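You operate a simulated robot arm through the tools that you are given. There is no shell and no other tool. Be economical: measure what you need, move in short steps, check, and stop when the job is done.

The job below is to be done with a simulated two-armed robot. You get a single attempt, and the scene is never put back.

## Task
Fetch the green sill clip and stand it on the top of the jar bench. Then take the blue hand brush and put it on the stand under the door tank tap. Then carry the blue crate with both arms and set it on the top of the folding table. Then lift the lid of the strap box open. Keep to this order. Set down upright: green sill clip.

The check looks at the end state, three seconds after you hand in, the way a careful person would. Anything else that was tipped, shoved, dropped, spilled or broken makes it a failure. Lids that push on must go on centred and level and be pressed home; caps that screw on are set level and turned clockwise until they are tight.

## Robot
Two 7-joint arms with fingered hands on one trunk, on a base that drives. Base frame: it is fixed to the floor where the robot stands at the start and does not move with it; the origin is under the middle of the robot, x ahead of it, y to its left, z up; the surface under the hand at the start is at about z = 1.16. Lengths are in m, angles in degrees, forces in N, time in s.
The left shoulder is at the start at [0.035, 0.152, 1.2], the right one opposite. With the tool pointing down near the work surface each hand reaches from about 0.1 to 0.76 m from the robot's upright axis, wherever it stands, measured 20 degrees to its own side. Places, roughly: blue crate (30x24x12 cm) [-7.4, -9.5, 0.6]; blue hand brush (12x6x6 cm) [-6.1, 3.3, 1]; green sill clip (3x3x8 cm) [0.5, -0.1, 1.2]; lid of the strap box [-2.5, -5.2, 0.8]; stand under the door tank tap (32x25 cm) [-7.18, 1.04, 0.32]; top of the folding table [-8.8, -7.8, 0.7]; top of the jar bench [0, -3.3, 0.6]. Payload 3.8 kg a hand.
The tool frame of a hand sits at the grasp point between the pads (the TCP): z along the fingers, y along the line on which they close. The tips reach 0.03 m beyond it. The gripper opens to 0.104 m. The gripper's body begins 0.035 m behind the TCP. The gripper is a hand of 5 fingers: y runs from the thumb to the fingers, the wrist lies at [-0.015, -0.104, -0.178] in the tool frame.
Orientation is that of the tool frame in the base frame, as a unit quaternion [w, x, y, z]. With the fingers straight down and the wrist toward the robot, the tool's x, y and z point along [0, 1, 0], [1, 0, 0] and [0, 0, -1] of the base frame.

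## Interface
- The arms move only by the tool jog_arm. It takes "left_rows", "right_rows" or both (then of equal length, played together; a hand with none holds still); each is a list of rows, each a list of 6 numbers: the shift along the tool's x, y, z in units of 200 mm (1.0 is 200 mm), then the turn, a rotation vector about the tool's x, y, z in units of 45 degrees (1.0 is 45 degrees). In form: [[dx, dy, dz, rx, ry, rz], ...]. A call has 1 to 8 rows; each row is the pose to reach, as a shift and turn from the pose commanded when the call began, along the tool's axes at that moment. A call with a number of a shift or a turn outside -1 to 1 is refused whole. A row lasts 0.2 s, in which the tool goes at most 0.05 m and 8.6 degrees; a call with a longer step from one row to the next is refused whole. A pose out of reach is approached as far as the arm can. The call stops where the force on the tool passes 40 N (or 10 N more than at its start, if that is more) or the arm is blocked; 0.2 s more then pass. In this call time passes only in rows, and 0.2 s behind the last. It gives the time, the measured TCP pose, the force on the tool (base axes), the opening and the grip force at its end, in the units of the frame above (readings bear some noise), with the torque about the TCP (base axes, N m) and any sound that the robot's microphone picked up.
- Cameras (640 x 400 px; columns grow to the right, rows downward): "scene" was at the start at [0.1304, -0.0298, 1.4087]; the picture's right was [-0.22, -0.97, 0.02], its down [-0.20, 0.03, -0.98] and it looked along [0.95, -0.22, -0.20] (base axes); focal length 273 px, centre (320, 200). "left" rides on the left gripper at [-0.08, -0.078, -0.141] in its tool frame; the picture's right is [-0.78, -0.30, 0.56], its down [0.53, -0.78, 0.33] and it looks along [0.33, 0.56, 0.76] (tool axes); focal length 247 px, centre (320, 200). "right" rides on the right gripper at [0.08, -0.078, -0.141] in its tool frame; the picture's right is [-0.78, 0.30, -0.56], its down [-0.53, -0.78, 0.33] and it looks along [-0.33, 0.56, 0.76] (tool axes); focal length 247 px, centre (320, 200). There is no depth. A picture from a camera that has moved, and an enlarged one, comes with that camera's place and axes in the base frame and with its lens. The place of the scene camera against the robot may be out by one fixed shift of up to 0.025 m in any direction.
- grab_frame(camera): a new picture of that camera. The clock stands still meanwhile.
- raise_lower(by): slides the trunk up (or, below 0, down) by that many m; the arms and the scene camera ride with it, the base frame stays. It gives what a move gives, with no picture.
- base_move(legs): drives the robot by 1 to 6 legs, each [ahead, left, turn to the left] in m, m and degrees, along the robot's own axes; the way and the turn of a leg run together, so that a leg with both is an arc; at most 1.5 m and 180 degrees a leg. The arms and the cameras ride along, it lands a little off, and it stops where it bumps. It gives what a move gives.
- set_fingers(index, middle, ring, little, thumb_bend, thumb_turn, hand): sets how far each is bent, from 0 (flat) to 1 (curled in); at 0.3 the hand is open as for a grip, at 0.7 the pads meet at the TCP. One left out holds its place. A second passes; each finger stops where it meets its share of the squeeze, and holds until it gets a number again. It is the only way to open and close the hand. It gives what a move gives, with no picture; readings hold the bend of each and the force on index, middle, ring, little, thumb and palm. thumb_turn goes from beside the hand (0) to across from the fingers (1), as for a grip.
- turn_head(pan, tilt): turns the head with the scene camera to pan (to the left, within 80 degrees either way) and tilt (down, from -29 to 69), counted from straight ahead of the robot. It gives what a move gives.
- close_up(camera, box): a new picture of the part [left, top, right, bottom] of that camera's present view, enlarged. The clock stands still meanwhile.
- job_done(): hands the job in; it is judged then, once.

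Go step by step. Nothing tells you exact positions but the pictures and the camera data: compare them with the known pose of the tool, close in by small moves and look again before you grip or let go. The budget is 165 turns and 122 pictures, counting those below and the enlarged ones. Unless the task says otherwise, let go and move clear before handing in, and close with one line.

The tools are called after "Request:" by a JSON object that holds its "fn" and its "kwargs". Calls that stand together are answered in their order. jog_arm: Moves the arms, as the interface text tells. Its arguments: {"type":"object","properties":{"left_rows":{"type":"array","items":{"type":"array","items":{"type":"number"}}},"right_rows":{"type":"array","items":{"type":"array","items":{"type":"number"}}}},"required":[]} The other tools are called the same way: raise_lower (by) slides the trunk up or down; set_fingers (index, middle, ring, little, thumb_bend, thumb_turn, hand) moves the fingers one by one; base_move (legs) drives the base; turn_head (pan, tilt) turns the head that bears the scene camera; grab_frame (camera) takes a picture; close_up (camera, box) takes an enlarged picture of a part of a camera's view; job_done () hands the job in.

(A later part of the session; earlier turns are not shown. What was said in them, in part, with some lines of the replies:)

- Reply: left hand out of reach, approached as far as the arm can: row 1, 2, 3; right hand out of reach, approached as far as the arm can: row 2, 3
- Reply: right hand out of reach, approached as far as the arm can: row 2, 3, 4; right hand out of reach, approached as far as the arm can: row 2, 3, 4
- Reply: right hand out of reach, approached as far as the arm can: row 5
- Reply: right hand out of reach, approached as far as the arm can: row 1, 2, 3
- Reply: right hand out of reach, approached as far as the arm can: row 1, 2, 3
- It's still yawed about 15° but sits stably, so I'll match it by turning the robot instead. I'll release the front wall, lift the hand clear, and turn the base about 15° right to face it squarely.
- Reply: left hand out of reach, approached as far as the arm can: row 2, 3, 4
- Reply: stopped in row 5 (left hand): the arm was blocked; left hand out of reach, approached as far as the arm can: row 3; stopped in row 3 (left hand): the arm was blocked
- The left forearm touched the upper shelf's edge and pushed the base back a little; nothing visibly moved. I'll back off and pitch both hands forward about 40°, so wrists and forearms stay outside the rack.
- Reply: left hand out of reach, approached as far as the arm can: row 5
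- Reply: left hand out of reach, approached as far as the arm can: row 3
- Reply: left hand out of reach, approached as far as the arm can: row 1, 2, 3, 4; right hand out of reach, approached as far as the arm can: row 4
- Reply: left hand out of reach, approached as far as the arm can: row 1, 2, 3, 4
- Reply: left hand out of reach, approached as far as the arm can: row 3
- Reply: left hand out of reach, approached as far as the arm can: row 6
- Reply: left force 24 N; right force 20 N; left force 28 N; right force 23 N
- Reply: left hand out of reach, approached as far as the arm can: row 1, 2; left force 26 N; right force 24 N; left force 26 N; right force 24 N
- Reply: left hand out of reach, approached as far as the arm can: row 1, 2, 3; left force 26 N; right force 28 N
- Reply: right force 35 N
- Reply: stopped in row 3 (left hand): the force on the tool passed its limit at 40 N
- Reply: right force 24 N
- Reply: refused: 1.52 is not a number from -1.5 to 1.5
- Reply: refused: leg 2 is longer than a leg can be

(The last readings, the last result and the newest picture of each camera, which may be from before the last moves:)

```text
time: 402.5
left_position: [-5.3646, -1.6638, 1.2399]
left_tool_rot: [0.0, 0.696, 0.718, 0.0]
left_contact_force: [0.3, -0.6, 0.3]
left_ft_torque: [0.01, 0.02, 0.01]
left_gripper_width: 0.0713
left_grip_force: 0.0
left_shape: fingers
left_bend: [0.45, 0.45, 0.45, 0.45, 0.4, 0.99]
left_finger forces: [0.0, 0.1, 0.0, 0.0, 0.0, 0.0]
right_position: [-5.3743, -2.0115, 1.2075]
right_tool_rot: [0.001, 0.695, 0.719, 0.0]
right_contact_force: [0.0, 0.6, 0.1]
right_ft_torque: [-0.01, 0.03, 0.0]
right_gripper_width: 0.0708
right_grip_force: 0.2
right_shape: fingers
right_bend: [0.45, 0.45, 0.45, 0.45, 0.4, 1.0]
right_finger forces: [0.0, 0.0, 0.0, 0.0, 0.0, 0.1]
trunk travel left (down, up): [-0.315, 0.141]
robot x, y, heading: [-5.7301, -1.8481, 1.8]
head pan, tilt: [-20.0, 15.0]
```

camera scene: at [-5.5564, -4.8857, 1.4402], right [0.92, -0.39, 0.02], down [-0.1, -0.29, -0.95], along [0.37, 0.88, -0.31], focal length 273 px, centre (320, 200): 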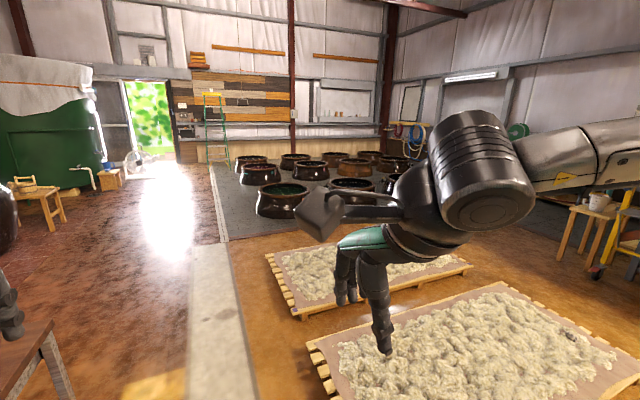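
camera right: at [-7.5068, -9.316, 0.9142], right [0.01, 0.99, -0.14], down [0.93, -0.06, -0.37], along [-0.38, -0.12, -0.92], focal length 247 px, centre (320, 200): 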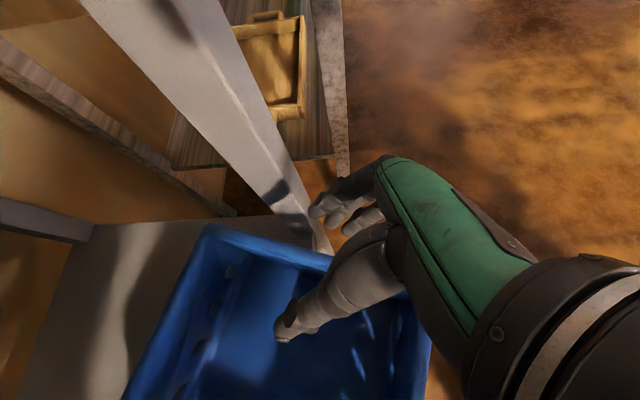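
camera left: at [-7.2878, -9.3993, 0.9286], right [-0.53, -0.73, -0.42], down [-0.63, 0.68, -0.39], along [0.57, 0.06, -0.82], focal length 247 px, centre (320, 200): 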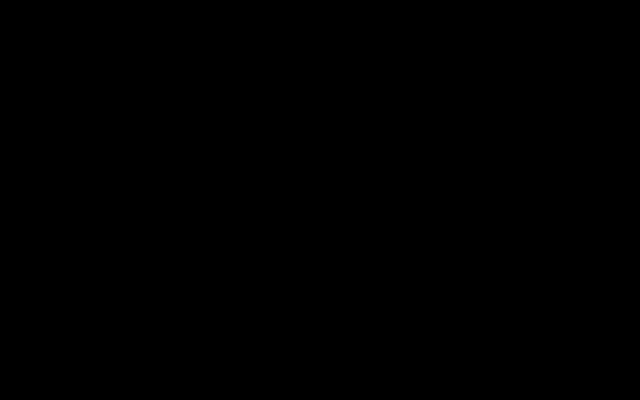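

Request:
{"fn": "base_move", "kwargs": {"legs": [[0, 0, -1.8], [1.3, -0.02, 0]]}}

```text
time: 409.4
left_position: [-4.0559, -1.6903, 1.2394]
left_tool_rot: [0.001, 0.705, 0.709, -0.001]
left_contact_force: [0.1, 0.6, -0.3]
left_ft_torque: [-0.04, -0.02, -0.01]
left_gripper_width: 0.0716
left_grip_force: 0.0
left_shape: fingers
left_bend: [0.45, 0.45, 0.45, 0.45, 0.4, 0.99]
left_finger forces: [0.0, 0.1, 0.1, 0.0, 0.0, 0.1]
right_position: [-4.0753, -2.0371, 1.207]
right_tool_rot: [0.001, 0.703, 0.711, -0.001]
right_contact_force: [0.3, -1.1, 0.2]
right_ft_torque: [0.0, 0.02, 0.01]
right_gripper_width: 0.071
right_grip_force: 0.1
right_shape: fingers
right_bend: [0.45, 0.45, 0.45, 0.45, 0.4, 1.0]
right_finger forces: [0.0, 0.0, 0.0, 0.0, 0.1, 0.1]
trunk travel left (down, up): [-0.315, 0.141]
robot x, y, heading: [-4.4246, -1.8658, 0.2]
head pan, tilt: [-20.0, 15.0]
```

Request:
{"fn": "base_move", "kwargs": {"legs": [[1.4, 0, 0], [0, 0, -80]]}}

Request:
{"fn": "turn_head", "kwargs": {"pan": 0, "tilt": 15}}

Request:
{"fn": "grab_frame", "kwargs": {"camera": "scene"}}

```text
time: 419.9
left_position: [-2.7889, -2.1975, 1.2386]
left_tool_rot: [0.0, 0.997, 0.074, 0.0]
left_contact_force: [0.4, 0.2, 0.1]
left_ft_torque: [-0.02, 0.01, -0.03]
left_gripper_width: 0.0715
left_grip_force: 0.0
left_shape: fingers
left_bend: [0.45, 0.45, 0.45, 0.45, 0.4, 0.99]
left_finger forces: [0.0, 0.1, 0.0, 0.0, 0.0, 0.0]
right_position: [-3.1361, -2.2269, 1.2082]
right_tool_rot: [0.0, 0.997, 0.077, -0.002]
right_contact_force: [0.2, 0.2, 0.0]
right_ft_torque: [-0.02, -0.01, -0.03]
right_gripper_width: 0.0707
right_grip_force: 0.0
right_shape: fingers
right_bend: [0.45, 0.45, 0.45, 0.45, 0.4, 1.0]
right_finger forces: [0.0, 0.0, 0.0, 0.1, 0.1, 0.0]
trunk travel left (down, up): [-0.315, 0.141]
robot x, y, heading: [-3.0173, -1.8523, -81.5]
head pan, tilt: [-20.0, 15.0]
```

```text
time: 420.8
left_position: [-2.7904, -2.1968, 1.2389]
left_tool_rot: [0.0, 0.997, 0.074, 0.0]
left_contact_force: [0.2, -0.4, -0.3]
left_ft_torque: [-0.01, -0.01, -0.03]
left_gripper_width: 0.0715
left_grip_force: 0.1
left_shape: fingers
left_bend: [0.45, 0.45, 0.45, 0.45, 0.4, 0.99]
left_finger forces: [0.1, 0.0, 0.1, 0.0, 0.0, 0.0]
right_position: [-3.1366, -2.228, 1.2076]
right_tool_rot: [0.0, 0.997, 0.077, -0.001]
right_contact_force: [0.4, 0.0, 0.4]
right_ft_torque: [0.01, 0.01, -0.04]
right_gripper_width: 0.071
right_grip_force: 0.2
right_shape: fingers
right_bend: [0.45, 0.45, 0.45, 0.45, 0.4, 1.0]
right_finger forces: [0.0, 0.1, 0.1, 0.0, 0.1, 0.0]
trunk travel left (down, up): [-0.315, 0.141]
robot x, y, heading: [-3.0196, -1.8513, -81.5]
head pan, tilt: [0.0, 15.0]
```

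```text
8 pictures are left
camera scene: at [-3.002, -1.983, 1.4399], right [-0.99, -0.15, 0.0], down [-0.05, 0.31, -0.95], along [0.14, -0.94, -0.31], focal length 273 px, centre (320, 200)
```

scene: 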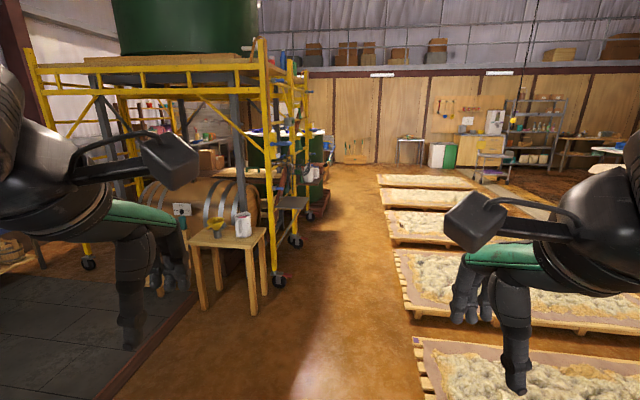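

Request:
{"fn": "close_up", "kwargs": {"camera": "scene", "box": [230, 110, 350, 240]}}

```text
3.08 times, centred on (290, 175) of scene
camera zoom: at [-3.002, -1.983, 1.4399], right [-0.99, -0.15, 0.0], down [-0.05, 0.31, -0.95], along [0.14, -0.94, -0.31], focal length 841 px, centre (412, 277)
```

zoom: 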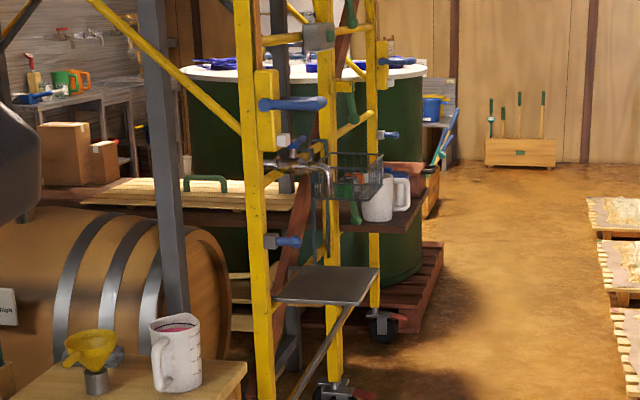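

I see a bench or planks under the scaffold's right end and something boxy by the mug near (-2.5, -5). The corridor at x about -2.9 is clear, so I'll drive down and look from closer.

Request:
{"fn": "base_move", "kwargs": {"legs": [[0, 0, -8.5], [1.4, 0.05, 0], [1.4, 0, 0]]}}

Request:
{"fn": "turn_head", "kwargs": {"pan": 50, "tilt": 25}}

Request:
{"fn": "grab_frame", "kwargs": {"camera": "scene"}}

```text
time: 434.9
left_position: [-2.8992, -5.0102, 1.2401]
left_tool_rot: [-0.001, 1.0, -0.024, 0.0]
left_contact_force: [0.0, 0.2, 0.2]
left_ft_torque: [-0.01, 0.01, -0.02]
left_gripper_width: 0.0713
left_grip_force: 0.1
left_shape: fingers
left_bend: [0.45, 0.45, 0.45, 0.45, 0.4, 0.99]
left_finger forces: [0.0, 0.0, 0.0, 0.1, 0.0, 0.0]
right_position: [-3.245, -4.973, 1.2079]
right_tool_rot: [0.0, 1.0, -0.022, 0.0]
right_contact_force: [1.0, 0.5, -0.5]
right_ft_torque: [-0.01, 0.0, 0.01]
right_gripper_width: 0.0708
right_grip_force: 0.1
right_shape: fingers
right_bend: [0.45, 0.45, 0.45, 0.45, 0.4, 1.0]
right_finger forces: [0.1, 0.1, 0.0, 0.0, 0.0, 0.0]
trunk travel left (down, up): [-0.315, 0.141]
robot x, y, heading: [-3.0556, -4.6311, -92.8]
head pan, tilt: [0.0, 15.0]
```

```text
time: 436.0
left_position: [-2.8998, -5.0105, 1.2383]
left_tool_rot: [0.0, 1.0, -0.024, 0.0]
left_contact_force: [-0.6, 0.2, 0.3]
left_ft_torque: [-0.02, -0.01, 0.01]
left_gripper_width: 0.0711
left_grip_force: 0.1
left_shape: fingers
left_bend: [0.45, 0.45, 0.45, 0.45, 0.4, 0.99]
left_finger forces: [0.1, 0.0, 0.1, 0.0, 0.1, 0.0]
right_position: [-3.2457, -4.9728, 1.2091]
right_tool_rot: [0.0, 1.0, -0.022, -0.001]
right_contact_force: [0.0, 0.1, -0.4]
right_ft_torque: [0.01, 0.0, 0.04]
right_gripper_width: 0.0709
right_grip_force: 0.0
right_shape: fingers
right_bend: [0.45, 0.45, 0.45, 0.45, 0.4, 1.0]
right_finger forces: [0.0, 0.0, 0.1, 0.1, 0.0, 0.1]
trunk travel left (down, up): [-0.315, 0.141]
robot x, y, heading: [-3.0582, -4.6315, -92.7]
head pan, tilt: [50.0, 25.0]
```

```text
6 pictures are left
camera scene: at [-2.9922, -4.7278, 1.4255], right [-0.68, -0.73, -0.04], down [-0.31, 0.34, -0.89], along [0.67, -0.59, -0.45], focal length 273 px, centre (320, 200)
```

scene: 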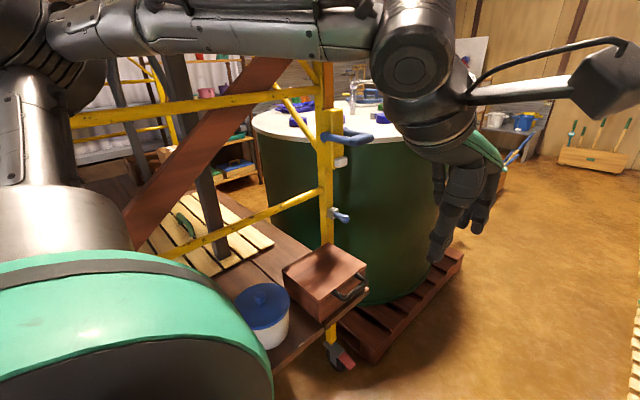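

Found it: the reddish-brown strap box at the end of the bench, top corners x -2.535 to -2.35, y -5.12 to -5.32, with a black pull loop on its west face, which faces the aisle. One zoom to understand the lid.

Request:
{"fn": "close_up", "kwargs": {"camera": "scene", "box": [265, 230, 385, 330]}}

```text
4.00 times, centred on (325, 280) of scene
camera zoom: at [-2.9922, -4.7278, 1.4255], right [-0.68, -0.73, -0.04], down [-0.31, 0.34, -0.89], along [0.67, -0.59, -0.45], focal length 1093 px, centre (300, -120)
```

zoom: 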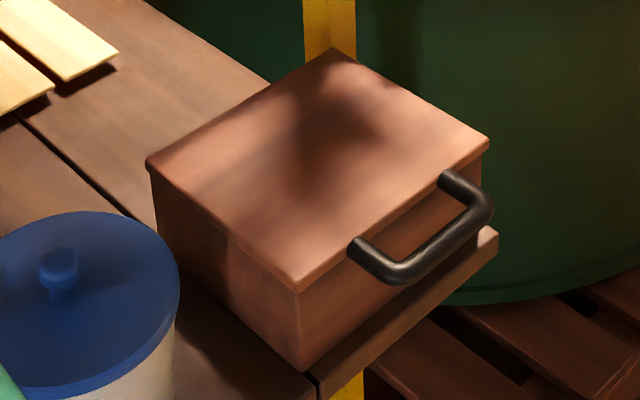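

The lid carries a rigid U-handle on its aisle side: bar at about x -2.627, y -5.21 to -5.31, z 0.79, with the hinge at x about -2.395. I'll stand facing it, then hover the right hand above the handle.

Request:
{"fn": "base_move", "kwargs": {"legs": [[0.47, 0.01, 0], [0, 0, 92.7]]}}

Request:
{"fn": "set_fingers", "kwargs": {"hand": "right", "index": 0.42, "middle": 0.42, "ring": 1.0, "little": 1.0, "thumb_bend": 0.35, "thumb_turn": 1}}

```text
time: 442.8
left_position: [-2.6774, -4.9205, 1.2407]
left_tool_rot: [-0.001, 0.706, 0.709, 0.0]
left_contact_force: [0.2, 0.6, -0.6]
left_ft_torque: [-0.02, 0.02, 0.06]
left_gripper_width: 0.0716
left_grip_force: 0.1
left_shape: fingers
left_bend: [0.45, 0.45, 0.45, 0.45, 0.4, 0.99]
left_finger forces: [0.0, 0.0, 0.0, 0.0, 0.1, 0.0]
right_position: [-2.6965, -5.2685, 1.2086]
right_tool_rot: [0.0, 0.704, 0.71, 0.0]
right_contact_force: [0.9, -0.2, -0.2]
right_ft_torque: [0.05, -0.02, 0.01]
right_gripper_width: 0.0708
right_grip_force: 0.2
right_shape: fingers
right_bend: [0.45, 0.45, 0.45, 0.45, 0.4, 1.0]
right_finger forces: [0.1, 0.0, 0.0, 0.1, 0.0, 0.0]
trunk travel left (down, up): [-0.315, 0.141]
robot x, y, heading: [-3.0451, -5.0965, 0.0]
head pan, tilt: [50.0, 25.0]
```

```text
time: 443.8
left_position: [-2.6761, -4.9194, 1.2393]
left_tool_rot: [0.0, 0.706, 0.708, 0.0]
left_contact_force: [0.2, 0.0, -0.2]
left_ft_torque: [-0.03, -0.01, -0.02]
left_gripper_width: 0.0713
left_grip_force: 0.1
left_shape: fingers
left_bend: [0.45, 0.45, 0.45, 0.45, 0.4, 0.99]
left_finger forces: [0.1, 0.0, 0.0, 0.1, 0.0, 0.0]
right_position: [-2.6943, -5.2669, 1.2081]
right_tool_rot: [0.0, 0.704, 0.71, -0.001]
right_contact_force: [-0.2, 0.4, -0.2]
right_ft_torque: [0.0, -0.01, -0.03]
right_gripper_width: 0.0814
right_grip_force: 0.0
right_shape: fingers
right_bend: [0.42, 0.42, 1.0, 1.0, 0.35, 0.98]
right_finger forces: [0.1, 0.1, 0.0, 0.0, 0.1, 0.0]
trunk travel left (down, up): [-0.315, 0.141]
robot x, y, heading: [-3.0452, -5.0988, 0.2]
head pan, tilt: [50.0, 25.0]
```

Request:
{"fn": "jog_arm", "kwargs": {"right_rows": [[0, 0.06, 0.2, 0, 0, 0], [0, 0.12, 0.4, 0, 0, 0], [0, 0.18, 0.6, 0, 0, 0], [0, 0.25, 0.8, 0, 0, 0], [0, 0.3, 1.0, 0, 0, 0]]}}

Request:
{"fn": "jog_arm", "kwargs": {"right_rows": [[-0.03, 0, 0.2, 0, 0, 0], [-0.06, 0, 0.39, 0, 0, 0]]}}

Request:
{"fn": "grab_frame", "kwargs": {"camera": "right"}}

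```text
time: 444.9
left_position: [-2.6754, -4.9199, 1.2377]
left_tool_rot: [-0.001, 0.706, 0.709, -0.001]
left_contact_force: [-1.1, 0.4, -0.4]
left_ft_torque: [0.0, -0.02, 0.0]
left_gripper_width: 0.0716
left_grip_force: 0.0
left_shape: fingers
left_bend: [0.45, 0.45, 0.45, 0.45, 0.4, 0.99]
left_finger forces: [0.0, 0.0, 0.1, 0.1, 0.0, 0.1]
right_position: [-2.6346, -5.2659, 1.0102]
right_tool_rot: [0.0, 0.704, 0.71, 0.0]
right_contact_force: [0.7, -0.1, 0.3]
right_ft_torque: [0.0, 0.0, -0.03]
right_gripper_width: 0.0816
right_grip_force: 0.2
right_shape: fingers
right_bend: [0.42, 0.42, 1.0, 1.0, 0.35, 0.98]
right_finger forces: [0.0, 0.0, 0.1, 0.1, 0.0, 0.0]
trunk travel left (down, up): [-0.315, 0.141]
robot x, y, heading: [-3.0464, -5.0938, 0.2]
head pan, tilt: [50.0, 25.0]
```

```text
time: 445.6
left_position: [-2.6759, -4.9196, 1.2387]
left_tool_rot: [0.0, 0.706, 0.708, 0.0]
left_contact_force: [0.4, -0.6, 0.1]
left_ft_torque: [-0.01, 0.03, 0.0]
left_gripper_width: 0.0714
left_grip_force: 0.1
left_shape: fingers
left_bend: [0.45, 0.45, 0.45, 0.45, 0.4, 0.99]
left_finger forces: [0.0, 0.0, 0.0, 0.0, 0.0, 0.1]
right_position: [-2.6375, -5.2799, 0.933]
right_tool_rot: [-0.001, 0.704, 0.71, -0.001]
right_contact_force: [-0.2, 0.4, 0.0]
right_ft_torque: [-0.01, -0.01, 0.02]
right_gripper_width: 0.0813
right_grip_force: 0.2
right_shape: fingers
right_bend: [0.42, 0.42, 1.0, 1.0, 0.35, 0.98]
right_finger forces: [0.0, 0.0, 0.0, 0.1, 0.0, 0.0]
trunk travel left (down, up): [-0.315, 0.141]
robot x, y, heading: [-3.0449, -5.0942, 0.5]
head pan, tilt: [50.0, 25.0]
```

```text
4 pictures are left
camera right: at [-2.7154, -5.2004, 1.0741], right [0.3, -0.77, 0.56], down [-0.77, -0.54, -0.33], along [0.56, -0.33, -0.76], focal length 247 px, centre (320, 200)
```

right: 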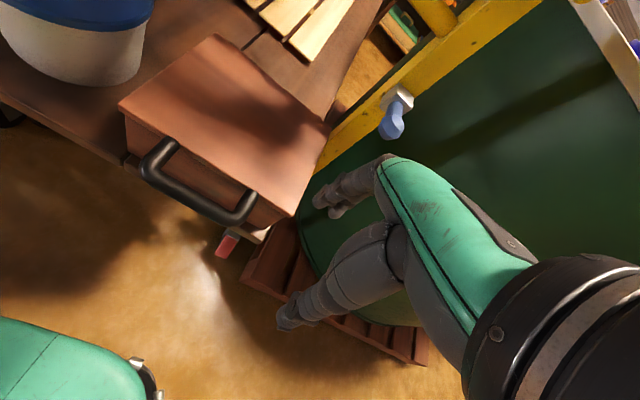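

The hand camera puts the handle a few centimetres further left (y about -5.18) than the earlier estimate. One scene view from here will settle its height.

Request:
{"fn": "turn_head", "kwargs": {"pan": -10, "tilt": 45}}

Request:
{"fn": "grab_frame", "kwargs": {"camera": "scene"}}

```text
time: 446.9
left_position: [-2.6768, -4.9193, 1.24]
left_tool_rot: [0.0, 0.706, 0.708, 0.0]
left_contact_force: [-0.3, 1.1, 0.5]
left_ft_torque: [0.01, 0.02, -0.01]
left_gripper_width: 0.0714
left_grip_force: 0.0
left_shape: fingers
left_bend: [0.45, 0.45, 0.45, 0.45, 0.4, 0.99]
left_finger forces: [0.1, 0.1, 0.0, 0.1, 0.1, 0.1]
right_position: [-2.6387, -5.2796, 0.935]
right_tool_rot: [0.0, 0.704, 0.71, -0.001]
right_contact_force: [0.1, -0.4, 0.8]
right_ft_torque: [0.0, 0.03, -0.02]
right_gripper_width: 0.0813
right_grip_force: 0.0
right_shape: fingers
right_bend: [0.42, 0.42, 1.0, 1.0, 0.35, 0.98]
right_finger forces: [0.1, 0.1, 0.0, 0.0, 0.0, 0.0]
trunk travel left (down, up): [-0.315, 0.141]
robot x, y, heading: [-3.0448, -5.0933, 0.1]
head pan, tilt: [-10.0, 45.0]
```

```text
3 pictures are left
camera scene: at [-2.945, -5.1192, 1.3939], right [-0.17, -0.99, 0.01], down [-0.73, 0.12, -0.67], along [0.66, -0.12, -0.74], focal length 273 px, centre (320, 200)
```

scene: 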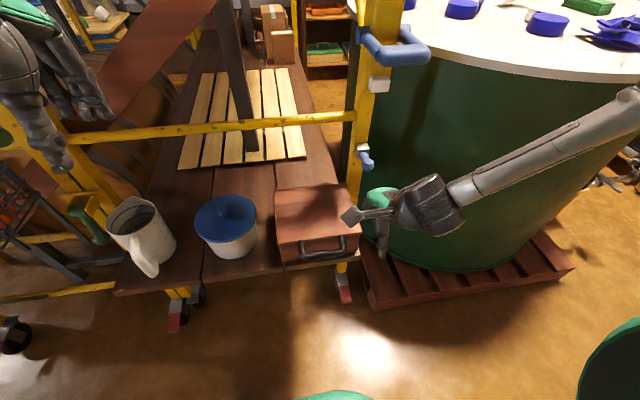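

Both views now agree: handle bar centre (-2.641, -5.19, 0.886), lid edge at x -2.613, hinge near x -2.497. I'll hover directly over the bar with two fingers nearly closed so they fit into the 2 cm gap behind it.

Request:
{"fn": "jog_arm", "kwargs": {"right_rows": [[0, 0, -0.15, 0, 0, 0], [0.22, -0.005, -0.15, 0, 0, 0], [0.45, -0.01, -0.15, 0, 0, 0]]}}

Request:
{"fn": "set_fingers", "kwargs": {"hand": "right", "index": 0.63, "middle": 0.63, "ring": 1.0, "little": 1.0, "thumb_bend": 0.35}}

Request:
{"fn": "grab_frame", "kwargs": {"camera": "right"}}

```text
time: 447.6
left_position: [-2.6739, -4.9188, 1.2379]
left_tool_rot: [-0.001, 0.706, 0.708, -0.001]
left_contact_force: [-0.5, 0.3, 0.6]
left_ft_torque: [-0.02, -0.01, 0.02]
left_gripper_width: 0.0712
left_grip_force: 0.1
left_shape: fingers
left_bend: [0.45, 0.45, 0.45, 0.45, 0.4, 0.99]
left_finger forces: [0.1, 0.1, 0.1, 0.0, 0.1, 0.0]
right_position: [-2.6366, -5.1858, 0.9624]
right_tool_rot: [0.0, 0.704, 0.711, -0.002]
right_contact_force: [0.1, -0.5, -0.5]
right_ft_torque: [-0.01, 0.02, 0.01]
right_gripper_width: 0.0814
right_grip_force: 0.0
right_shape: fingers
right_bend: [0.42, 0.42, 1.0, 1.0, 0.35, 0.98]
right_finger forces: [0.0, 0.1, 0.0, 0.1, 0.1, 0.0]
trunk travel left (down, up): [-0.315, 0.141]
robot x, y, heading: [-3.0462, -5.0965, 0.1]
head pan, tilt: [-10.0, 45.0]
```

```text
time: 448.6
left_position: [-2.6756, -4.9198, 1.2402]
left_tool_rot: [0.0, 0.705, 0.709, 0.0]
left_contact_force: [0.4, -0.1, -0.4]
left_ft_torque: [0.01, 0.02, 0.0]
left_gripper_width: 0.0717
left_grip_force: 0.1
left_shape: fingers
left_bend: [0.45, 0.45, 0.45, 0.45, 0.4, 0.99]
left_finger forces: [0.1, 0.1, 0.1, 0.1, 0.1, 0.0]
right_position: [-2.6368, -5.1875, 0.962]
right_tool_rot: [0.001, 0.704, 0.71, -0.001]
right_contact_force: [0.8, -0.2, 0.1]
right_ft_torque: [0.0, 0.0, -0.01]
right_gripper_width: 0.0543
right_grip_force: 0.0
right_shape: fingers
right_bend: [0.63, 0.63, 1.0, 1.0, 0.35, 0.98]
right_finger forces: [0.0, 0.0, 0.0, 0.0, 0.0, 0.0]
trunk travel left (down, up): [-0.315, 0.141]
robot x, y, heading: [-3.0488, -5.0935, 0.1]
head pan, tilt: [-10.0, 45.0]
```

```text
2 pictures are left
camera right: at [-2.7154, -5.1081, 1.1035], right [0.3, -0.77, 0.56], down [-0.77, -0.54, -0.33], along [0.56, -0.33, -0.76], focal length 247 px, centre (320, 200)
```

right: 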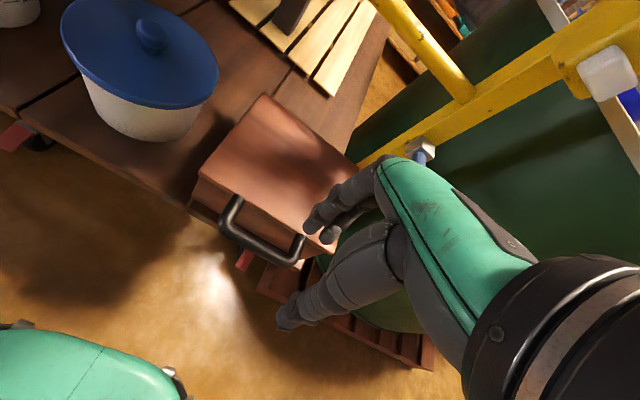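

Two hand-camera views triangulate consistently: bar at x -2.61, y -5.184, z 0.807; lid top z 0.80; hinge x about -2.383. The scene camera's fixed shift had skewed the earlier value. I'll lower over the bar and close.

Request:
{"fn": "jog_arm", "kwargs": {"right_rows": [[0.015, 0.135, 0.05, 0, 0, 0], [0.015, 0.135, 0.25, 0, 0, 0], [0.015, 0.135, 0.45, 0, 0, 0], [0.015, 0.135, 0.6, 0, 0, 0], [0.015, 0.135, 0.69, 0, 0, 0], [0.015, 0.135, 0.77, 0, 0, 0]]}}

Request:
{"fn": "set_fingers", "kwargs": {"hand": "right", "index": 0.8, "middle": 0.8, "thumb_bend": 0.8}}

```text
time: 450.1
left_position: [-2.6771, -4.9203, 1.2401]
left_tool_rot: [0.0, 0.706, 0.708, 0.0]
left_contact_force: [-0.4, -0.7, 0.2]
left_ft_torque: [-0.04, -0.04, 0.01]
left_gripper_width: 0.0711
left_grip_force: 0.1
left_shape: fingers
left_bend: [0.45, 0.45, 0.45, 0.45, 0.4, 0.99]
left_finger forces: [0.0, 0.0, 0.0, 0.1, 0.0, 0.0]
right_position: [-2.6246, -5.2395, 0.8785]
right_tool_rot: [-0.001, 0.704, 0.71, 0.0]
right_contact_force: [-0.6, 0.5, -0.3]
right_ft_torque: [-0.01, 0.0, 0.01]
right_gripper_width: 0.0541
right_grip_force: 0.0
right_shape: fingers
right_bend: [0.63, 0.63, 1.0, 1.0, 0.35, 0.98]
right_finger forces: [0.0, 0.0, 0.0, 0.1, 0.0, 0.0]
right hand out of reach, approached as far as the arm can: row 2, 3, 4, 5, 6
trunk travel left (down, up): [-0.315, 0.141]
robot x, y, heading: [-3.0473, -5.0947, 0.1]
head pan, tilt: [-10.0, 45.0]
```

```text
time: 451.1
left_position: [-2.6767, -4.9186, 1.2393]
left_tool_rot: [0.0, 0.706, 0.709, 0.0]
left_contact_force: [0.4, 0.1, -0.6]
left_ft_torque: [0.02, 0.02, -0.01]
left_gripper_width: 0.0714
left_grip_force: 0.2
left_shape: fingers
left_bend: [0.45, 0.45, 0.45, 0.45, 0.4, 0.99]
left_finger forces: [0.1, 0.0, 0.0, 0.0, 0.0, 0.1]
right_position: [-2.6251, -5.2379, 0.878]
right_tool_rot: [0.0, 0.704, 0.711, -0.001]
right_contact_force: [0.1, 0.3, -0.2]
right_ft_torque: [-0.01, -0.02, -0.01]
right_gripper_width: 0.0016
right_grip_force: 0.0
right_shape: fingers
right_bend: [0.8, 0.8, 1.0, 1.0, 0.68, 1.0]
right_finger forces: [0.1, 0.0, 0.0, 0.1, 0.1, 0.0]
trunk travel left (down, up): [-0.315, 0.141]
robot x, y, heading: [-3.044, -5.0918, 0.3]
head pan, tilt: [-10.0, 45.0]
```

The arm ran out of reach too near the midline, so it closed in the air above, with no contact. I'll raise the hand, reopen it, shift the base 13 cm left and lower the trunk for a better reach.

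Request:
{"fn": "jog_arm", "kwargs": {"right_rows": [[0, 0, -0.2, 0, 0, 0], [0, 0, -0.4, 0, 0, 0], [0, 0, -0.6, 0, 0, 0], [0, 0, -0.8, 0, 0, 0], [0, -0.1, -1.0, 0, 0, 0]]}}

Request:
{"fn": "set_fingers", "kwargs": {"hand": "right", "index": 0.6, "middle": 0.6, "thumb_bend": 0.3}}

Request:
{"fn": "base_move", "kwargs": {"legs": [[0, 0.13, 0]]}}

Request:
{"fn": "raise_lower", "kwargs": {"by": -0.12}}

```text
time: 452.2
left_position: [-2.6785, -4.9199, 1.2409]
left_tool_rot: [0.001, 0.705, 0.709, 0.002]
left_contact_force: [0.2, 0.1, 0.4]
left_ft_torque: [0.0, -0.02, 0.02]
left_gripper_width: 0.0711
left_grip_force: 0.0
left_shape: fingers
left_bend: [0.45, 0.45, 0.45, 0.45, 0.4, 0.99]
left_finger forces: [0.1, 0.0, 0.0, 0.0, 0.0, 0.0]
right_position: [-2.6445, -5.2356, 1.077]
right_tool_rot: [0.001, 0.704, 0.71, -0.001]
right_contact_force: [-0.6, -0.4, -0.8]
right_ft_torque: [-0.01, 0.0, -0.01]
right_gripper_width: 0.0011
right_grip_force: 0.1
right_shape: fingers
right_bend: [0.8, 0.8, 1.0, 1.0, 0.69, 1.0]
right_finger forces: [0.0, 0.0, 0.0, 0.1, 0.1, 0.0]
trunk travel left (down, up): [-0.315, 0.141]
robot x, y, heading: [-3.0489, -5.0953, 0.3]
head pan, tilt: [-10.0, 45.0]
```

```text
time: 453.2
left_position: [-2.6763, -4.9204, 1.2401]
left_tool_rot: [0.0, 0.706, 0.709, 0.0]
left_contact_force: [0.5, -0.7, 0.0]
left_ft_torque: [0.02, 0.02, 0.01]
left_gripper_width: 0.0715
left_grip_force: 0.1
left_shape: fingers
left_bend: [0.45, 0.45, 0.45, 0.45, 0.4, 0.99]
left_finger forces: [0.1, 0.0, 0.1, 0.0, 0.1, 0.0]
right_position: [-2.6433, -5.2349, 1.0752]
right_tool_rot: [0.001, 0.704, 0.71, -0.001]
right_contact_force: [-0.1, -0.1, -0.1]
right_ft_torque: [0.0, 0.01, 0.0]
right_gripper_width: 0.0641
right_grip_force: 0.2
right_shape: fingers
right_bend: [0.6, 0.6, 1.0, 1.0, 0.3, 0.98]
right_finger forces: [0.0, 0.0, 0.1, 0.0, 0.0, 0.1]
trunk travel left (down, up): [-0.315, 0.141]
robot x, y, heading: [-3.0487, -5.0961, 0.4]
head pan, tilt: [-10.0, 45.0]
```

```text
time: 454.5
left_position: [-2.6753, -4.7932, 1.2399]
left_tool_rot: [-0.001, 0.708, 0.706, 0.001]
left_contact_force: [-0.4, 0.0, -0.4]
left_ft_torque: [0.06, -0.03, 0.01]
left_gripper_width: 0.0713
left_grip_force: 0.0
left_shape: fingers
left_bend: [0.45, 0.45, 0.45, 0.45, 0.4, 0.99]
left_finger forces: [0.1, 0.0, 0.0, 0.1, 0.0, 0.0]
right_position: [-2.6441, -5.1078, 1.0744]
right_tool_rot: [0.001, 0.706, 0.709, 0.0]
right_contact_force: [-0.1, -0.2, 0.4]
right_ft_torque: [-0.01, -0.02, -0.03]
right_gripper_width: 0.0642
right_grip_force: 0.0
right_shape: fingers
right_bend: [0.6, 0.6, 1.0, 1.0, 0.3, 0.98]
right_finger forces: [0.1, 0.0, 0.0, 0.0, 0.1, 0.0]
trunk travel left (down, up): [-0.315, 0.141]
robot x, y, heading: [-3.0498, -4.9647, -0.1]
head pan, tilt: [-10.0, 45.0]
```

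```text
time: 456.0
left_position: [-2.6757, -4.791, 1.1205]
left_tool_rot: [0.001, 0.708, 0.706, 0.001]
left_contact_force: [-1.0, -0.8, -0.4]
left_ft_torque: [0.02, -0.02, 0.05]
left_gripper_width: 0.0713
left_grip_force: 0.1
left_shape: fingers
left_bend: [0.45, 0.45, 0.45, 0.45, 0.4, 0.99]
left_finger forces: [0.0, 0.0, 0.1, 0.0, 0.0, 0.1]
right_position: [-2.6421, -5.1059, 0.9514]
right_tool_rot: [-0.003, 0.707, 0.708, -0.005]
right_contact_force: [0.2, 0.5, -0.2]
right_ft_torque: [-0.04, 0.0, 0.01]
right_gripper_width: 0.0642
right_grip_force: 0.1
right_shape: fingers
right_bend: [0.6, 0.6, 1.0, 1.0, 0.3, 0.98]
right_finger forces: [0.0, 0.0, 0.1, 0.0, 0.1, 0.0]
trunk travel left (down, up): [-0.195, 0.261]
robot x, y, heading: [-3.0456, -4.9675, -0.1]
head pan, tilt: [-10.0, 45.0]
```

Request:
{"fn": "jog_arm", "kwargs": {"right_rows": [[-0.13, 0.05, 0, 0, 0, 0], [-0.26, 0.1, 0.0, 0, 0, 0], [-0.39, 0.16, 0.1, 0, 0, 0], [-0.39, 0.16, 0.3, 0, 0, 0], [-0.39, 0.16, 0.4, 0, 0, 0]]}}

```text
time: 457.2
left_position: [-2.6752, -4.7922, 1.1192]
left_tool_rot: [0.0, 0.708, 0.707, 0.001]
left_contact_force: [0.1, -0.4, 0.2]
left_ft_torque: [-0.02, 0.03, 0.01]
left_gripper_width: 0.0715
left_grip_force: 0.0
left_shape: fingers
left_bend: [0.45, 0.45, 0.45, 0.45, 0.4, 0.99]
left_finger forces: [0.0, 0.1, 0.0, 0.0, 0.0, 0.0]
right_position: [-2.6127, -5.1868, 0.8725]
right_tool_rot: [-0.004, 0.706, 0.708, -0.005]
right_contact_force: [1.1, 0.7, 1.1]
right_ft_torque: [0.02, 0.0, -0.03]
right_gripper_width: 0.0647
right_grip_force: 0.2
right_shape: fingers
right_bend: [0.6, 0.6, 1.0, 1.0, 0.3, 0.98]
right_finger forces: [0.0, 0.1, 0.1, 0.1, 0.1, 0.0]
trunk travel left (down, up): [-0.195, 0.261]
robot x, y, heading: [-3.0464, -4.9681, -0.3]
head pan, tilt: [-10.0, 45.0]
```

Reach is fine now. I'll lower to the bar.

Request:
{"fn": "jog_arm", "kwargs": {"right_rows": [[0, 0.015, 0.1, 0, 0, 0], [0, 0.015, 0.2, 0, 0, 0], [0, 0.015, 0.32, 0, 0, 0]]}}

Request:
{"fn": "grab_frame", "kwargs": {"camera": "right"}}

```text
time: 458.0
left_position: [-2.6777, -4.7912, 1.1208]
left_tool_rot: [0.001, 0.708, 0.706, 0.001]
left_contact_force: [0.3, 0.9, -0.5]
left_ft_torque: [0.0, -0.03, 0.0]
left_gripper_width: 0.0714
left_grip_force: 0.0
left_shape: fingers
left_bend: [0.45, 0.45, 0.45, 0.45, 0.4, 0.99]
left_finger forces: [0.1, 0.0, 0.0, 0.0, 0.1, 0.1]
right_position: [-2.6106, -5.1849, 0.8085]
right_tool_rot: [-0.003, 0.706, 0.708, -0.004]
right_contact_force: [-9.1, -0.1, 7.4]
right_ft_torque: [-0.09, -0.36, -0.11]
right_gripper_width: 0.0644
right_grip_force: 5.6
right_shape: fingers
right_bend: [0.6, 0.65, 1.0, 1.0, 0.3, 0.98]
right_finger forces: [0.1, 11.4, 0.0, 0.0, 0.0, 0.1]
trunk travel left (down, up): [-0.195, 0.261]
robot x, y, heading: [-3.0449, -4.9677, -0.2]
head pan, tilt: [-10.0, 45.0]
```

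```text
1 pictures are left
camera right: at [-2.6878, -5.1048, 0.9501], right [0.3, -0.77, 0.56], down [-0.78, -0.54, -0.33], along [0.55, -0.33, -0.77], focal length 247 px, centre (320, 200)
```

right: 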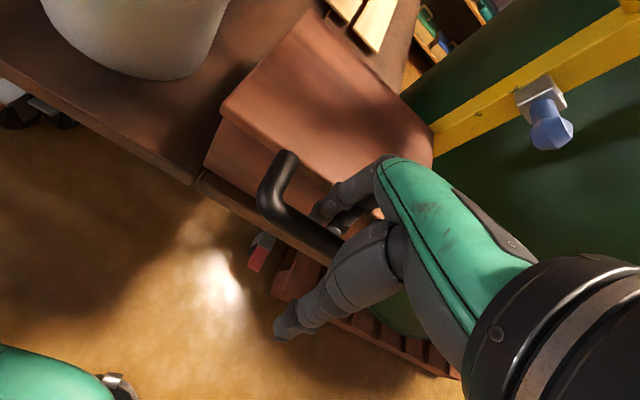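

Index and middle are inside the handle loop, with the thumb in front of it. I'll close onto the bar.

Request:
{"fn": "set_fingers", "kwargs": {"hand": "right", "index": 0.8, "middle": 0.8, "thumb_bend": 0.8}}

```text
time: 459.0
left_position: [-2.6755, -4.7914, 1.1193]
left_tool_rot: [0.0, 0.708, 0.707, 0.0]
left_contact_force: [-0.6, 0.8, -0.2]
left_ft_torque: [-0.03, 0.02, -0.02]
left_gripper_width: 0.0714
left_grip_force: 0.1
left_shape: fingers
left_bend: [0.45, 0.45, 0.45, 0.45, 0.4, 0.99]
left_finger forces: [0.0, 0.0, 0.0, 0.0, 0.1, 0.0]
right_position: [-2.6084, -5.1853, 0.8048]
right_tool_rot: [-0.003, 0.707, 0.708, -0.005]
right_contact_force: [1.0, -1.8, -2.1]
right_ft_torque: [-0.09, 0.06, 0.08]
right_gripper_width: 0.0001
right_grip_force: 10.7
right_shape: fingers
right_bend: [0.8, 0.78, 1.0, 1.0, 0.69, 1.0]
right_finger forces: [0.1, 11.5, 10.0, 0.0, 0.0, 0.0]
trunk travel left (down, up): [-0.195, 0.261]
robot x, y, heading: [-3.0442, -4.9671, 0.1]
head pan, tilt: [-10.0, 45.0]
```

The pads met above the bar, which sits 1–2 cm lower than assumed (z about 0.785). I'll reopen, go 2.2 cm lower and slightly toward me, then close again.

Request:
{"fn": "set_fingers", "kwargs": {"hand": "right", "index": 0.62, "middle": 0.62, "thumb_bend": 0.3}}

Request:
{"fn": "jog_arm", "kwargs": {"right_rows": [[0, -0.03, 0.04, 0, 0, 0], [0, -0.03, 0.08, 0, 0, 0], [0, -0.03, 0.11, 0, 0, 0]]}}

Request:
{"fn": "set_fingers", "kwargs": {"hand": "right", "index": 0.8, "middle": 0.8, "thumb_bend": 0.8}}

```text
time: 460.0
left_position: [-2.6775, -4.7906, 1.1209]
left_tool_rot: [0.002, 0.708, 0.706, 0.001]
left_contact_force: [0.1, -0.4, -0.7]
left_ft_torque: [-0.02, 0.0, 0.0]
left_gripper_width: 0.0715
left_grip_force: 0.1
left_shape: fingers
left_bend: [0.45, 0.45, 0.45, 0.45, 0.4, 0.99]
left_finger forces: [0.1, 0.0, 0.0, 0.0, 0.0, 0.0]
right_position: [-2.6104, -5.1851, 0.8063]
right_tool_rot: [-0.003, 0.707, 0.708, -0.004]
right_contact_force: [-18.2, 0.5, -0.8]
right_ft_torque: [0.0, -0.17, -0.19]
right_gripper_width: 0.0617
right_grip_force: 8.7
right_shape: fingers
right_bend: [0.62, 0.7, 1.0, 1.0, 0.3, 0.98]
right_finger forces: [0.1, 18.1, 0.0, 0.0, 0.0, 0.0]
trunk travel left (down, up): [-0.195, 0.261]
robot x, y, heading: [-3.0461, -4.9687, -0.1]
head pan, tilt: [-10.0, 45.0]
```

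```text
time: 460.8
left_position: [-2.6799, -4.7912, 1.12]
left_tool_rot: [0.001, 0.707, 0.707, 0.002]
left_contact_force: [0.0, -0.5, -0.7]
left_ft_torque: [-0.04, 0.01, -0.04]
left_gripper_width: 0.0713
left_grip_force: 0.0
left_shape: fingers
left_bend: [0.45, 0.45, 0.45, 0.45, 0.4, 0.99]
left_finger forces: [0.0, 0.0, 0.0, 0.1, 0.1, 0.1]
right_position: [-2.6121, -5.1856, 0.7963]
right_tool_rot: [0.007, 0.705, 0.709, 0.003]
right_contact_force: [-14.0, -1.8, 29.6]
right_ft_torque: [-0.63, -0.48, -0.03]
right_gripper_width: 0.0616
right_grip_force: 22.7
right_shape: fingers
right_bend: [0.62, 0.7, 1.0, 1.0, 0.3, 0.98]
right_finger forces: [0.0, 18.1, 27.4, 0.0, 0.0, 0.1]
trunk travel left (down, up): [-0.195, 0.261]
robot x, y, heading: [-3.0457, -4.9694, -0.2]
head pan, tilt: [-10.0, 45.0]
stopped in row 3 (right hand): the force on the tool passed its limit at 45 N (the readings are from after the stop); the commanded pose is now the measured one
```

```text
time: 461.8
left_position: [-2.6765, -4.7918, 1.1207]
left_tool_rot: [0.001, 0.708, 0.706, 0.0]
left_contact_force: [0.3, 0.2, -0.5]
left_ft_torque: [0.01, -0.01, 0.0]
left_gripper_width: 0.0712
left_grip_force: 0.0
left_shape: fingers
left_bend: [0.45, 0.45, 0.45, 0.45, 0.4, 0.99]
left_finger forces: [0.1, 0.1, 0.0, 0.0, 0.1, 0.0]
right_position: [-2.6085, -5.1858, 0.7943]
right_tool_rot: [0.007, 0.706, 0.708, 0.002]
right_contact_force: [9.5, -2.8, 27.9]
right_ft_torque: [-0.83, 0.12, 0.31]
right_gripper_width: 0.0009
right_grip_force: 21.6
right_shape: fingers
right_bend: [0.8, 0.79, 1.0, 1.0, 0.69, 1.0]
right_finger forces: [0.1, 6.2, 37.3, 0.1, 0.0, 0.1]
trunk travel left (down, up): [-0.195, 0.261]
robot x, y, heading: [-3.0441, -4.9651, -0.0]
head pan, tilt: [-10.0, 45.0]
```

The pads have closed fully with the ring finger's knuckle pressing on the bar from above. This suggests thumb and index have closed underneath the bar, so it is enclosed. I'll test with a gentle 3.5 cm lift.

Request:
{"fn": "jog_arm", "kwargs": {"right_rows": [[0, 0.005, -0.08, -0.08, 0, 0], [0, 0.015, -0.17, -0.16, 0, 0]]}}

```text
time: 462.4
left_position: [-2.6752, -4.7929, 1.1198]
left_tool_rot: [0.0, 0.708, 0.706, 0.001]
left_contact_force: [0.0, -0.4, -0.2]
left_ft_torque: [0.03, 0.0, 0.01]
left_gripper_width: 0.0714
left_grip_force: 0.0
left_shape: fingers
left_bend: [0.45, 0.45, 0.45, 0.45, 0.4, 0.99]
left_finger forces: [0.0, 0.1, 0.1, 0.0, 0.0, 0.0]
right_position: [-2.6087, -5.184, 0.8258]
right_tool_rot: [0.048, 0.704, 0.707, 0.043]
right_contact_force: [4.9, -7.1, -2.7]
right_ft_torque: [-0.34, 0.19, 0.15]
right_gripper_width: 0.0
right_grip_force: 17.2
right_shape: fingers
right_bend: [0.8, 0.78, 1.0, 1.0, 0.69, 1.0]
right_finger forces: [1.7, 12.9, 20.2, 0.1, 0.1, 0.1]
trunk travel left (down, up): [-0.195, 0.261]
robot x, y, heading: [-3.0495, -4.9652, 0.0]
head pan, tilt: [-10.0, 45.0]
```

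Light load and steady contact, so something is being carried up. I'll continue along the lid's arc, turning the hand with it.

Request:
{"fn": "jog_arm", "kwargs": {"right_rows": [[0, 0.043, -0.126, -0.15, 0, 0], [0, 0.108, -0.259, -0.32, 0, 0], [0, 0.19, -0.383, -0.48, 0, 0]]}}

```text
time: 463.2
left_position: [-2.6722, -4.7879, 1.1179]
left_tool_rot: [-0.001, 0.706, 0.708, -0.001]
left_contact_force: [-0.7, -1.1, 0.2]
left_ft_torque: [-0.01, -0.06, -0.01]
left_gripper_width: 0.0712
left_grip_force: 0.1
left_shape: fingers
left_bend: [0.45, 0.45, 0.45, 0.45, 0.4, 0.99]
left_finger forces: [0.0, 0.0, 0.1, 0.0, 0.0, 0.0]
right_position: [-2.5624, -5.1866, 0.9433]
right_tool_rot: [0.158, 0.682, 0.696, 0.159]
right_contact_force: [23.7, 15.7, -21.7]
right_ft_torque: [-0.03, 0.37, 0.26]
right_gripper_width: 0.0
right_grip_force: 25.4
right_shape: fingers
right_bend: [0.79, 0.77, 1.0, 1.0, 0.73, 1.0]
right_finger forces: [21.5, 23.7, 5.7, 0.0, 0.1, 0.0]
right hand out of reach, approached as far as the arm can: row 1, 2, 3
trunk travel left (down, up): [-0.195, 0.261]
robot x, y, heading: [-3.046, -4.9631, 0.1]
head pan, tilt: [-10.0, 45.0]
stopped in row 3 (right hand): the force on the tool passed its limit at 44 N (the readings are from after the stop); the commanded pose is now the measured one
```

The hand is on the lid's arc at about 40°, and the force points straight at the hinge: the lid is held and being opened, just stretched about 1 cm outward. I'll ease toward the hinge and continue.

Request:
{"fn": "jog_arm", "kwargs": {"right_rows": [[0, 0.072, 0.046, -0.07, 0, 0], [0, 0.2, 0.005, -0.22, 0, 0], [0, 0.354, -0.022, -0.4, 0, 0]]}}

```text
time: 463.7
left_position: [-2.6722, -4.7873, 1.1184]
left_tool_rot: [-0.002, 0.706, 0.709, -0.001]
left_contact_force: [0.1, -0.4, -0.3]
left_ft_torque: [0.01, -0.03, -0.02]
left_gripper_width: 0.0716
left_grip_force: 0.1
left_shape: fingers
left_bend: [0.45, 0.45, 0.45, 0.45, 0.4, 0.99]
left_finger forces: [0.1, 0.0, 0.2, 0.0, 0.0, 0.1]
right_position: [-2.5371, -5.1885, 0.9681]
right_tool_rot: [0.179, 0.676, 0.691, 0.183]
right_contact_force: [17.9, 13.6, -20.8]
right_ft_torque: [0.11, 0.25, 0.16]
right_gripper_width: 0.0
right_grip_force: 14.6
right_shape: fingers
right_bend: [0.79, 0.77, 1.0, 1.0, 0.73, 1.0]
right_finger forces: [3.6, 22.1, 2.8, 0.0, 0.0, 0.0]
right hand out of reach, approached as far as the arm can: row 1, 2
trunk travel left (down, up): [-0.195, 0.261]
robot x, y, heading: [-3.0483, -4.9652, 0.5]
head pan, tilt: [-10.0, 45.0]
stopped in row 2 (right hand): the force on the tool passed its limit at 54 N (the readings are from after the stop); the commanded pose is now the measured one
```

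Request:
{"fn": "jog_arm", "kwargs": {"right_rows": [[0, 0.06, 0.06, 0, 0, 0], [0, 0.146, 0.07, 0, 0, 0], [0, 0.28, 0.065, 0, 0, 0], [0, 0.414, 0.075, 0, 0, 0]]}}

```text
time: 464.7
left_position: [-2.6801, -4.7886, 1.1199]
left_tool_rot: [0.001, 0.706, 0.708, 0.001]
left_contact_force: [-0.3, -0.8, -0.5]
left_ft_torque: [-0.02, 0.03, 0.01]
left_gripper_width: 0.0715
left_grip_force: 0.0
left_shape: fingers
left_bend: [0.45, 0.45, 0.45, 0.45, 0.4, 0.99]
left_finger forces: [0.1, 0.1, 0.1, 0.0, 0.0, 0.0]
right_position: [-2.4619, -5.1889, 1.0084]
right_tool_rot: [0.189, 0.677, 0.687, 0.188]
right_contact_force: [-10.2, -4.9, 22.6]
right_ft_torque: [-0.65, 0.1, -0.07]
right_gripper_width: 0.0
right_grip_force: 19.8
right_shape: fingers
right_bend: [0.79, 0.79, 1.0, 1.0, 0.73, 1.0]
right_finger forces: [0.0, 5.0, 29.7, 0.0, 3.9, 0.1]
trunk travel left (down, up): [-0.195, 0.261]
robot x, y, heading: [-3.0477, -4.9669, 0.4]
head pan, tilt: [-10.0, 45.0]
```

Force is now slightly compressive at about 70° open; the true radius is 0.234. I'll continue past vertical.

Request:
{"fn": "jog_arm", "kwargs": {"right_rows": [[0, 0.156, 0.033, -0.12, 0, 0], [0, 0.307, 0.097, -0.25, 0, 0], [0, 0.447, 0.18, -0.38, 0, 0], [0, 0.574, 0.283, -0.5, 0, 0]]}}

```text
time: 465.4
left_position: [-2.6732, -4.7871, 1.1175]
left_tool_rot: [-0.001, 0.704, 0.71, -0.001]
left_contact_force: [0.7, 0.2, 0.8]
left_ft_torque: [0.03, -0.02, -0.02]
left_gripper_width: 0.0712
left_grip_force: 0.1
left_shape: fingers
left_bend: [0.45, 0.45, 0.45, 0.45, 0.4, 0.99]
left_finger forces: [0.0, 0.0, 0.0, 0.0, 0.0, 0.1]
right_position: [-2.3862, -5.1864, 1.0317]
right_tool_rot: [0.233, 0.658, 0.676, 0.237]
right_contact_force: [0.2, 3.3, -20.7]
right_ft_torque: [0.06, -0.15, 0.04]
right_gripper_width: 0.0
right_grip_force: 11.3
right_shape: fingers
right_bend: [0.79, 0.78, 1.0, 1.0, 0.71, 1.0]
right_finger forces: [0.1, 9.3, 0.0, 0.0, 12.4, 0.0]
right hand out of reach, approached as far as the arm can: row 2, 3
trunk travel left (down, up): [-0.195, 0.261]
robot x, y, heading: [-3.0451, -4.9678, 0.3]
head pan, tilt: [-10.0, 45.0]
stopped in row 3 (right hand): the force on the tool passed its limit at 43 N (the readings are from after the stop); the commanded pose is now the measured one
```

The lid is about vertical. I'll ease down and push it on past vertical.

Request:
{"fn": "jog_arm", "kwargs": {"right_rows": [[0, -0.025, 0.04, 0, 0, 0], [0, 0.07, 0.13, 0, 0, 0], [0, 0.162, 0.214, 0, 0, 0]]}}

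```text
time: 466.2
left_position: [-2.6812, -4.7892, 1.1224]
left_tool_rot: [0.001, 0.706, 0.708, 0.002]
left_contact_force: [0.4, -0.7, 0.7]
left_ft_torque: [0.03, 0.06, 0.01]
left_gripper_width: 0.0715
left_grip_force: 0.0
left_shape: fingers
left_bend: [0.45, 0.45, 0.45, 0.45, 0.4, 0.99]
left_finger forces: [0.1, 0.1, 0.1, 0.0, 0.0, 0.1]
right_position: [-2.3567, -5.1834, 1.0322]
right_tool_rot: [0.235, 0.654, 0.676, 0.245]
right_contact_force: [-43.8, -3.1, 5.6]
right_ft_torque: [0.02, 1.18, 0.02]
right_gripper_width: 0.0026
right_grip_force: 31.7
right_shape: fingers
right_bend: [0.79, 0.79, 1.0, 1.0, 0.71, 1.0]
right_finger forces: [5.0, 4.7, 0.1, 0.0, 53.8, 0.1]
trunk travel left (down, up): [-0.195, 0.261]
robot x, y, heading: [-3.0464, -4.9653, 0.1]
head pan, tilt: [-10.0, 45.0]
stopped in row 3 (right hand): the force on the tool passed its limit at 44 N (the readings are from after the stop); the commanded pose is now the measured one
```

The lid is against its stop, a little past vertical. I'll relieve the push, open the fingers gently and lift the hand straight up off the handle.

Request:
{"fn": "jog_arm", "kwargs": {"right_rows": [[0, -0.025, -0.02, 0, 0, 0]]}}

Request:
{"fn": "set_fingers", "kwargs": {"hand": "right", "index": 0.5, "middle": 0.5, "thumb_bend": 0.55}}

```text
time: 466.6
left_position: [-2.6791, -4.7895, 1.1202]
left_tool_rot: [0.0, 0.706, 0.708, 0.002]
left_contact_force: [-0.4, -0.1, -0.7]
left_ft_torque: [-0.04, 0.0, 0.01]
left_gripper_width: 0.0715
left_grip_force: 0.1
left_shape: fingers
left_bend: [0.45, 0.45, 0.45, 0.45, 0.4, 0.99]
left_finger forces: [0.0, 0.0, 0.0, 0.0, 0.0, 0.0]
right_position: [-2.3584, -5.1839, 1.0315]
right_tool_rot: [0.236, 0.655, 0.676, 0.243]
right_contact_force: [-17.2, -1.5, -4.3]
right_ft_torque: [0.04, 0.35, 0.02]
right_gripper_width: 0.0014
right_grip_force: 20.7
right_shape: fingers
right_bend: [0.79, 0.79, 1.0, 1.0, 0.71, 1.0]
right_finger forces: [6.5, 4.9, 0.0, 0.1, 29.2, 0.0]
trunk travel left (down, up): [-0.195, 0.261]
robot x, y, heading: [-3.0483, -4.9651, 0.2]
head pan, tilt: [-10.0, 45.0]
```

```text
time: 467.6
left_position: [-2.6771, -4.7877, 1.1202]
left_tool_rot: [0.0, 0.706, 0.708, 0.0]
left_contact_force: [0.1, -0.2, -0.2]
left_ft_torque: [0.01, -0.02, 0.0]
left_gripper_width: 0.0713
left_grip_force: 0.1
left_shape: fingers
left_bend: [0.45, 0.45, 0.45, 0.45, 0.4, 0.99]
left_finger forces: [0.0, 0.0, 0.1, 0.1, 0.1, 0.0]
right_position: [-2.3561, -5.1836, 1.0314]
right_tool_rot: [0.236, 0.655, 0.675, 0.243]
right_contact_force: [0.1, -0.6, 0.5]
right_ft_torque: [0.01, 0.01, 0.03]
right_gripper_width: 0.0449
right_grip_force: 0.1
right_shape: fingers
right_bend: [0.5, 0.5, 1.0, 1.0, 0.55, 1.0]
right_finger forces: [0.1, 0.1, 0.0, 0.1, 0.1, 0.0]
trunk travel left (down, up): [-0.195, 0.261]
robot x, y, heading: [-3.0468, -4.9628, 0.0]
head pan, tilt: [-10.0, 45.0]
```

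Request:
{"fn": "jog_arm", "kwargs": {"right_rows": [[0, 0.08, -0.1, 0, 0, 0], [0, 0.18, -0.22, 0, 0, 0], [0, 0.3, -0.37, 0, 0, 0]]}}

```text
time: 468.4
left_position: [-2.6771, -4.7869, 1.1193]
left_tool_rot: [0.0, 0.705, 0.709, 0.001]
left_contact_force: [0.1, 0.5, -0.2]
left_ft_torque: [0.02, 0.03, -0.01]
left_gripper_width: 0.0714
left_grip_force: 0.0
left_shape: fingers
left_bend: [0.45, 0.45, 0.45, 0.45, 0.4, 0.99]
left_finger forces: [0.1, 0.1, 0.0, 0.0, 0.0, 0.0]
right_position: [-2.3568, -5.1806, 1.1225]
right_tool_rot: [0.235, 0.655, 0.676, 0.243]
right_contact_force: [0.1, -0.4, 0.2]
right_ft_torque: [0.0, 0.01, -0.04]
right_gripper_width: 0.0456
right_grip_force: 0.1
right_shape: fingers
right_bend: [0.5, 0.5, 1.0, 1.0, 0.55, 1.0]
right_finger forces: [0.0, 0.1, 0.1, 0.0, 0.0, 0.1]
trunk travel left (down, up): [-0.195, 0.261]
robot x, y, heading: [-3.0459, -4.9632, -0.0]
head pan, tilt: [-10.0, 45.0]
```

Request:
{"fn": "jog_arm", "kwargs": {"right_rows": [[0, 0.12, -0.16, 0, 0, 0], [0, 0.0, -0.28, 0, 0, 0], [0, -0.15, -0.42, 0, 0, 0], [0, -0.3, -0.56, 0, 0, 0], [0, -0.45, -0.7, 0, 0, 0], [0, -0.6, -0.84, 0, 0, 0]]}}

Request:
{"fn": "turn_head", "kwargs": {"pan": -20, "tilt": 40}}

Request:
{"fn": "grab_frame", "kwargs": {"camera": "scene"}}

```text
time: 469.8
left_position: [-2.6787, -4.7876, 1.1192]
left_tool_rot: [0.0, 0.705, 0.709, 0.001]
left_contact_force: [-0.2, 0.7, -0.9]
left_ft_torque: [0.01, -0.01, 0.01]
left_gripper_width: 0.0714
left_grip_force: 0.0
left_shape: fingers
left_bend: [0.45, 0.45, 0.45, 0.45, 0.4, 0.99]
left_finger forces: [0.0, 0.0, 0.0, 0.0, 0.0, 0.0]
right_position: [-2.5587, -5.1898, 1.1745]
right_tool_rot: [0.235, 0.655, 0.676, 0.244]
right_contact_force: [0.4, -0.8, 0.2]
right_ft_torque: [-0.02, -0.01, 0.03]
right_gripper_width: 0.0458
right_grip_force: 0.1
right_shape: fingers
right_bend: [0.5, 0.5, 1.0, 1.0, 0.55, 1.0]
right_finger forces: [0.0, 0.0, 0.1, 0.0, 0.0, 0.0]
trunk travel left (down, up): [-0.195, 0.261]
robot x, y, heading: [-3.046, -4.9619, 0.4]
head pan, tilt: [-10.0, 45.0]
```

```text
time: 470.5
left_position: [-2.6754, -4.7879, 1.1196]
left_tool_rot: [0.0, 0.706, 0.708, 0.0]
left_contact_force: [-1.3, 1.1, 0.6]
left_ft_torque: [-0.03, 0.01, 0.06]
left_gripper_width: 0.0712
left_grip_force: 0.1
left_shape: fingers
left_bend: [0.45, 0.45, 0.45, 0.45, 0.4, 0.99]
left_finger forces: [0.0, 0.1, 0.0, 0.1, 0.0, 0.0]
right_position: [-2.5557, -5.1878, 1.1753]
right_tool_rot: [0.235, 0.655, 0.676, 0.243]
right_contact_force: [-0.2, 0.5, -0.8]
right_ft_torque: [-0.01, -0.02, 0.0]
right_gripper_width: 0.0455
right_grip_force: 0.1
right_shape: fingers
right_bend: [0.5, 0.5, 1.0, 1.0, 0.55, 1.0]
right_finger forces: [0.0, 0.0, 0.0, 0.0, 0.0, 0.0]
trunk travel left (down, up): [-0.195, 0.261]
robot x, y, heading: [-3.0459, -4.9638, 0.2]
head pan, tilt: [-20.0, 40.0]
```

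```text
0 pictures are left
camera scene: at [-2.8921, -5.002, 1.2622], right [-0.33, -0.94, 0.06], down [-0.73, 0.22, -0.65], along [0.59, -0.26, -0.76], focal length 273 px, centre (320, 200)
```

scene: 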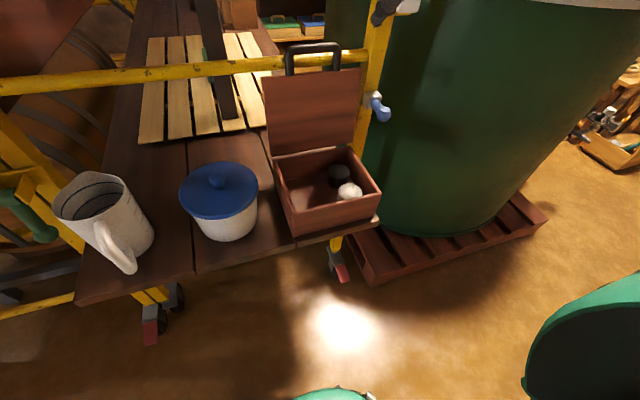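

The strap box lid stands open, past vertical and at its stop. The pot, mug and box contents are undisturbed and both hands are clear. All four parts are finished, so I'm handing in.

Request:
{"fn": "job_done", "kwargs": {}}

```text
The job is handed in.
```

I handed the job in with all four parts done in order: the green clip stands upright on the jar bench, the blue brush is on the stand under the door tank tap, the blue crate sits on the folding table, and the strap box lid is open. One doubt remains: early on the robot came up against the yellow scaffold or its own chest beside the jar bench, and I could not tell whether the scaffold moved.
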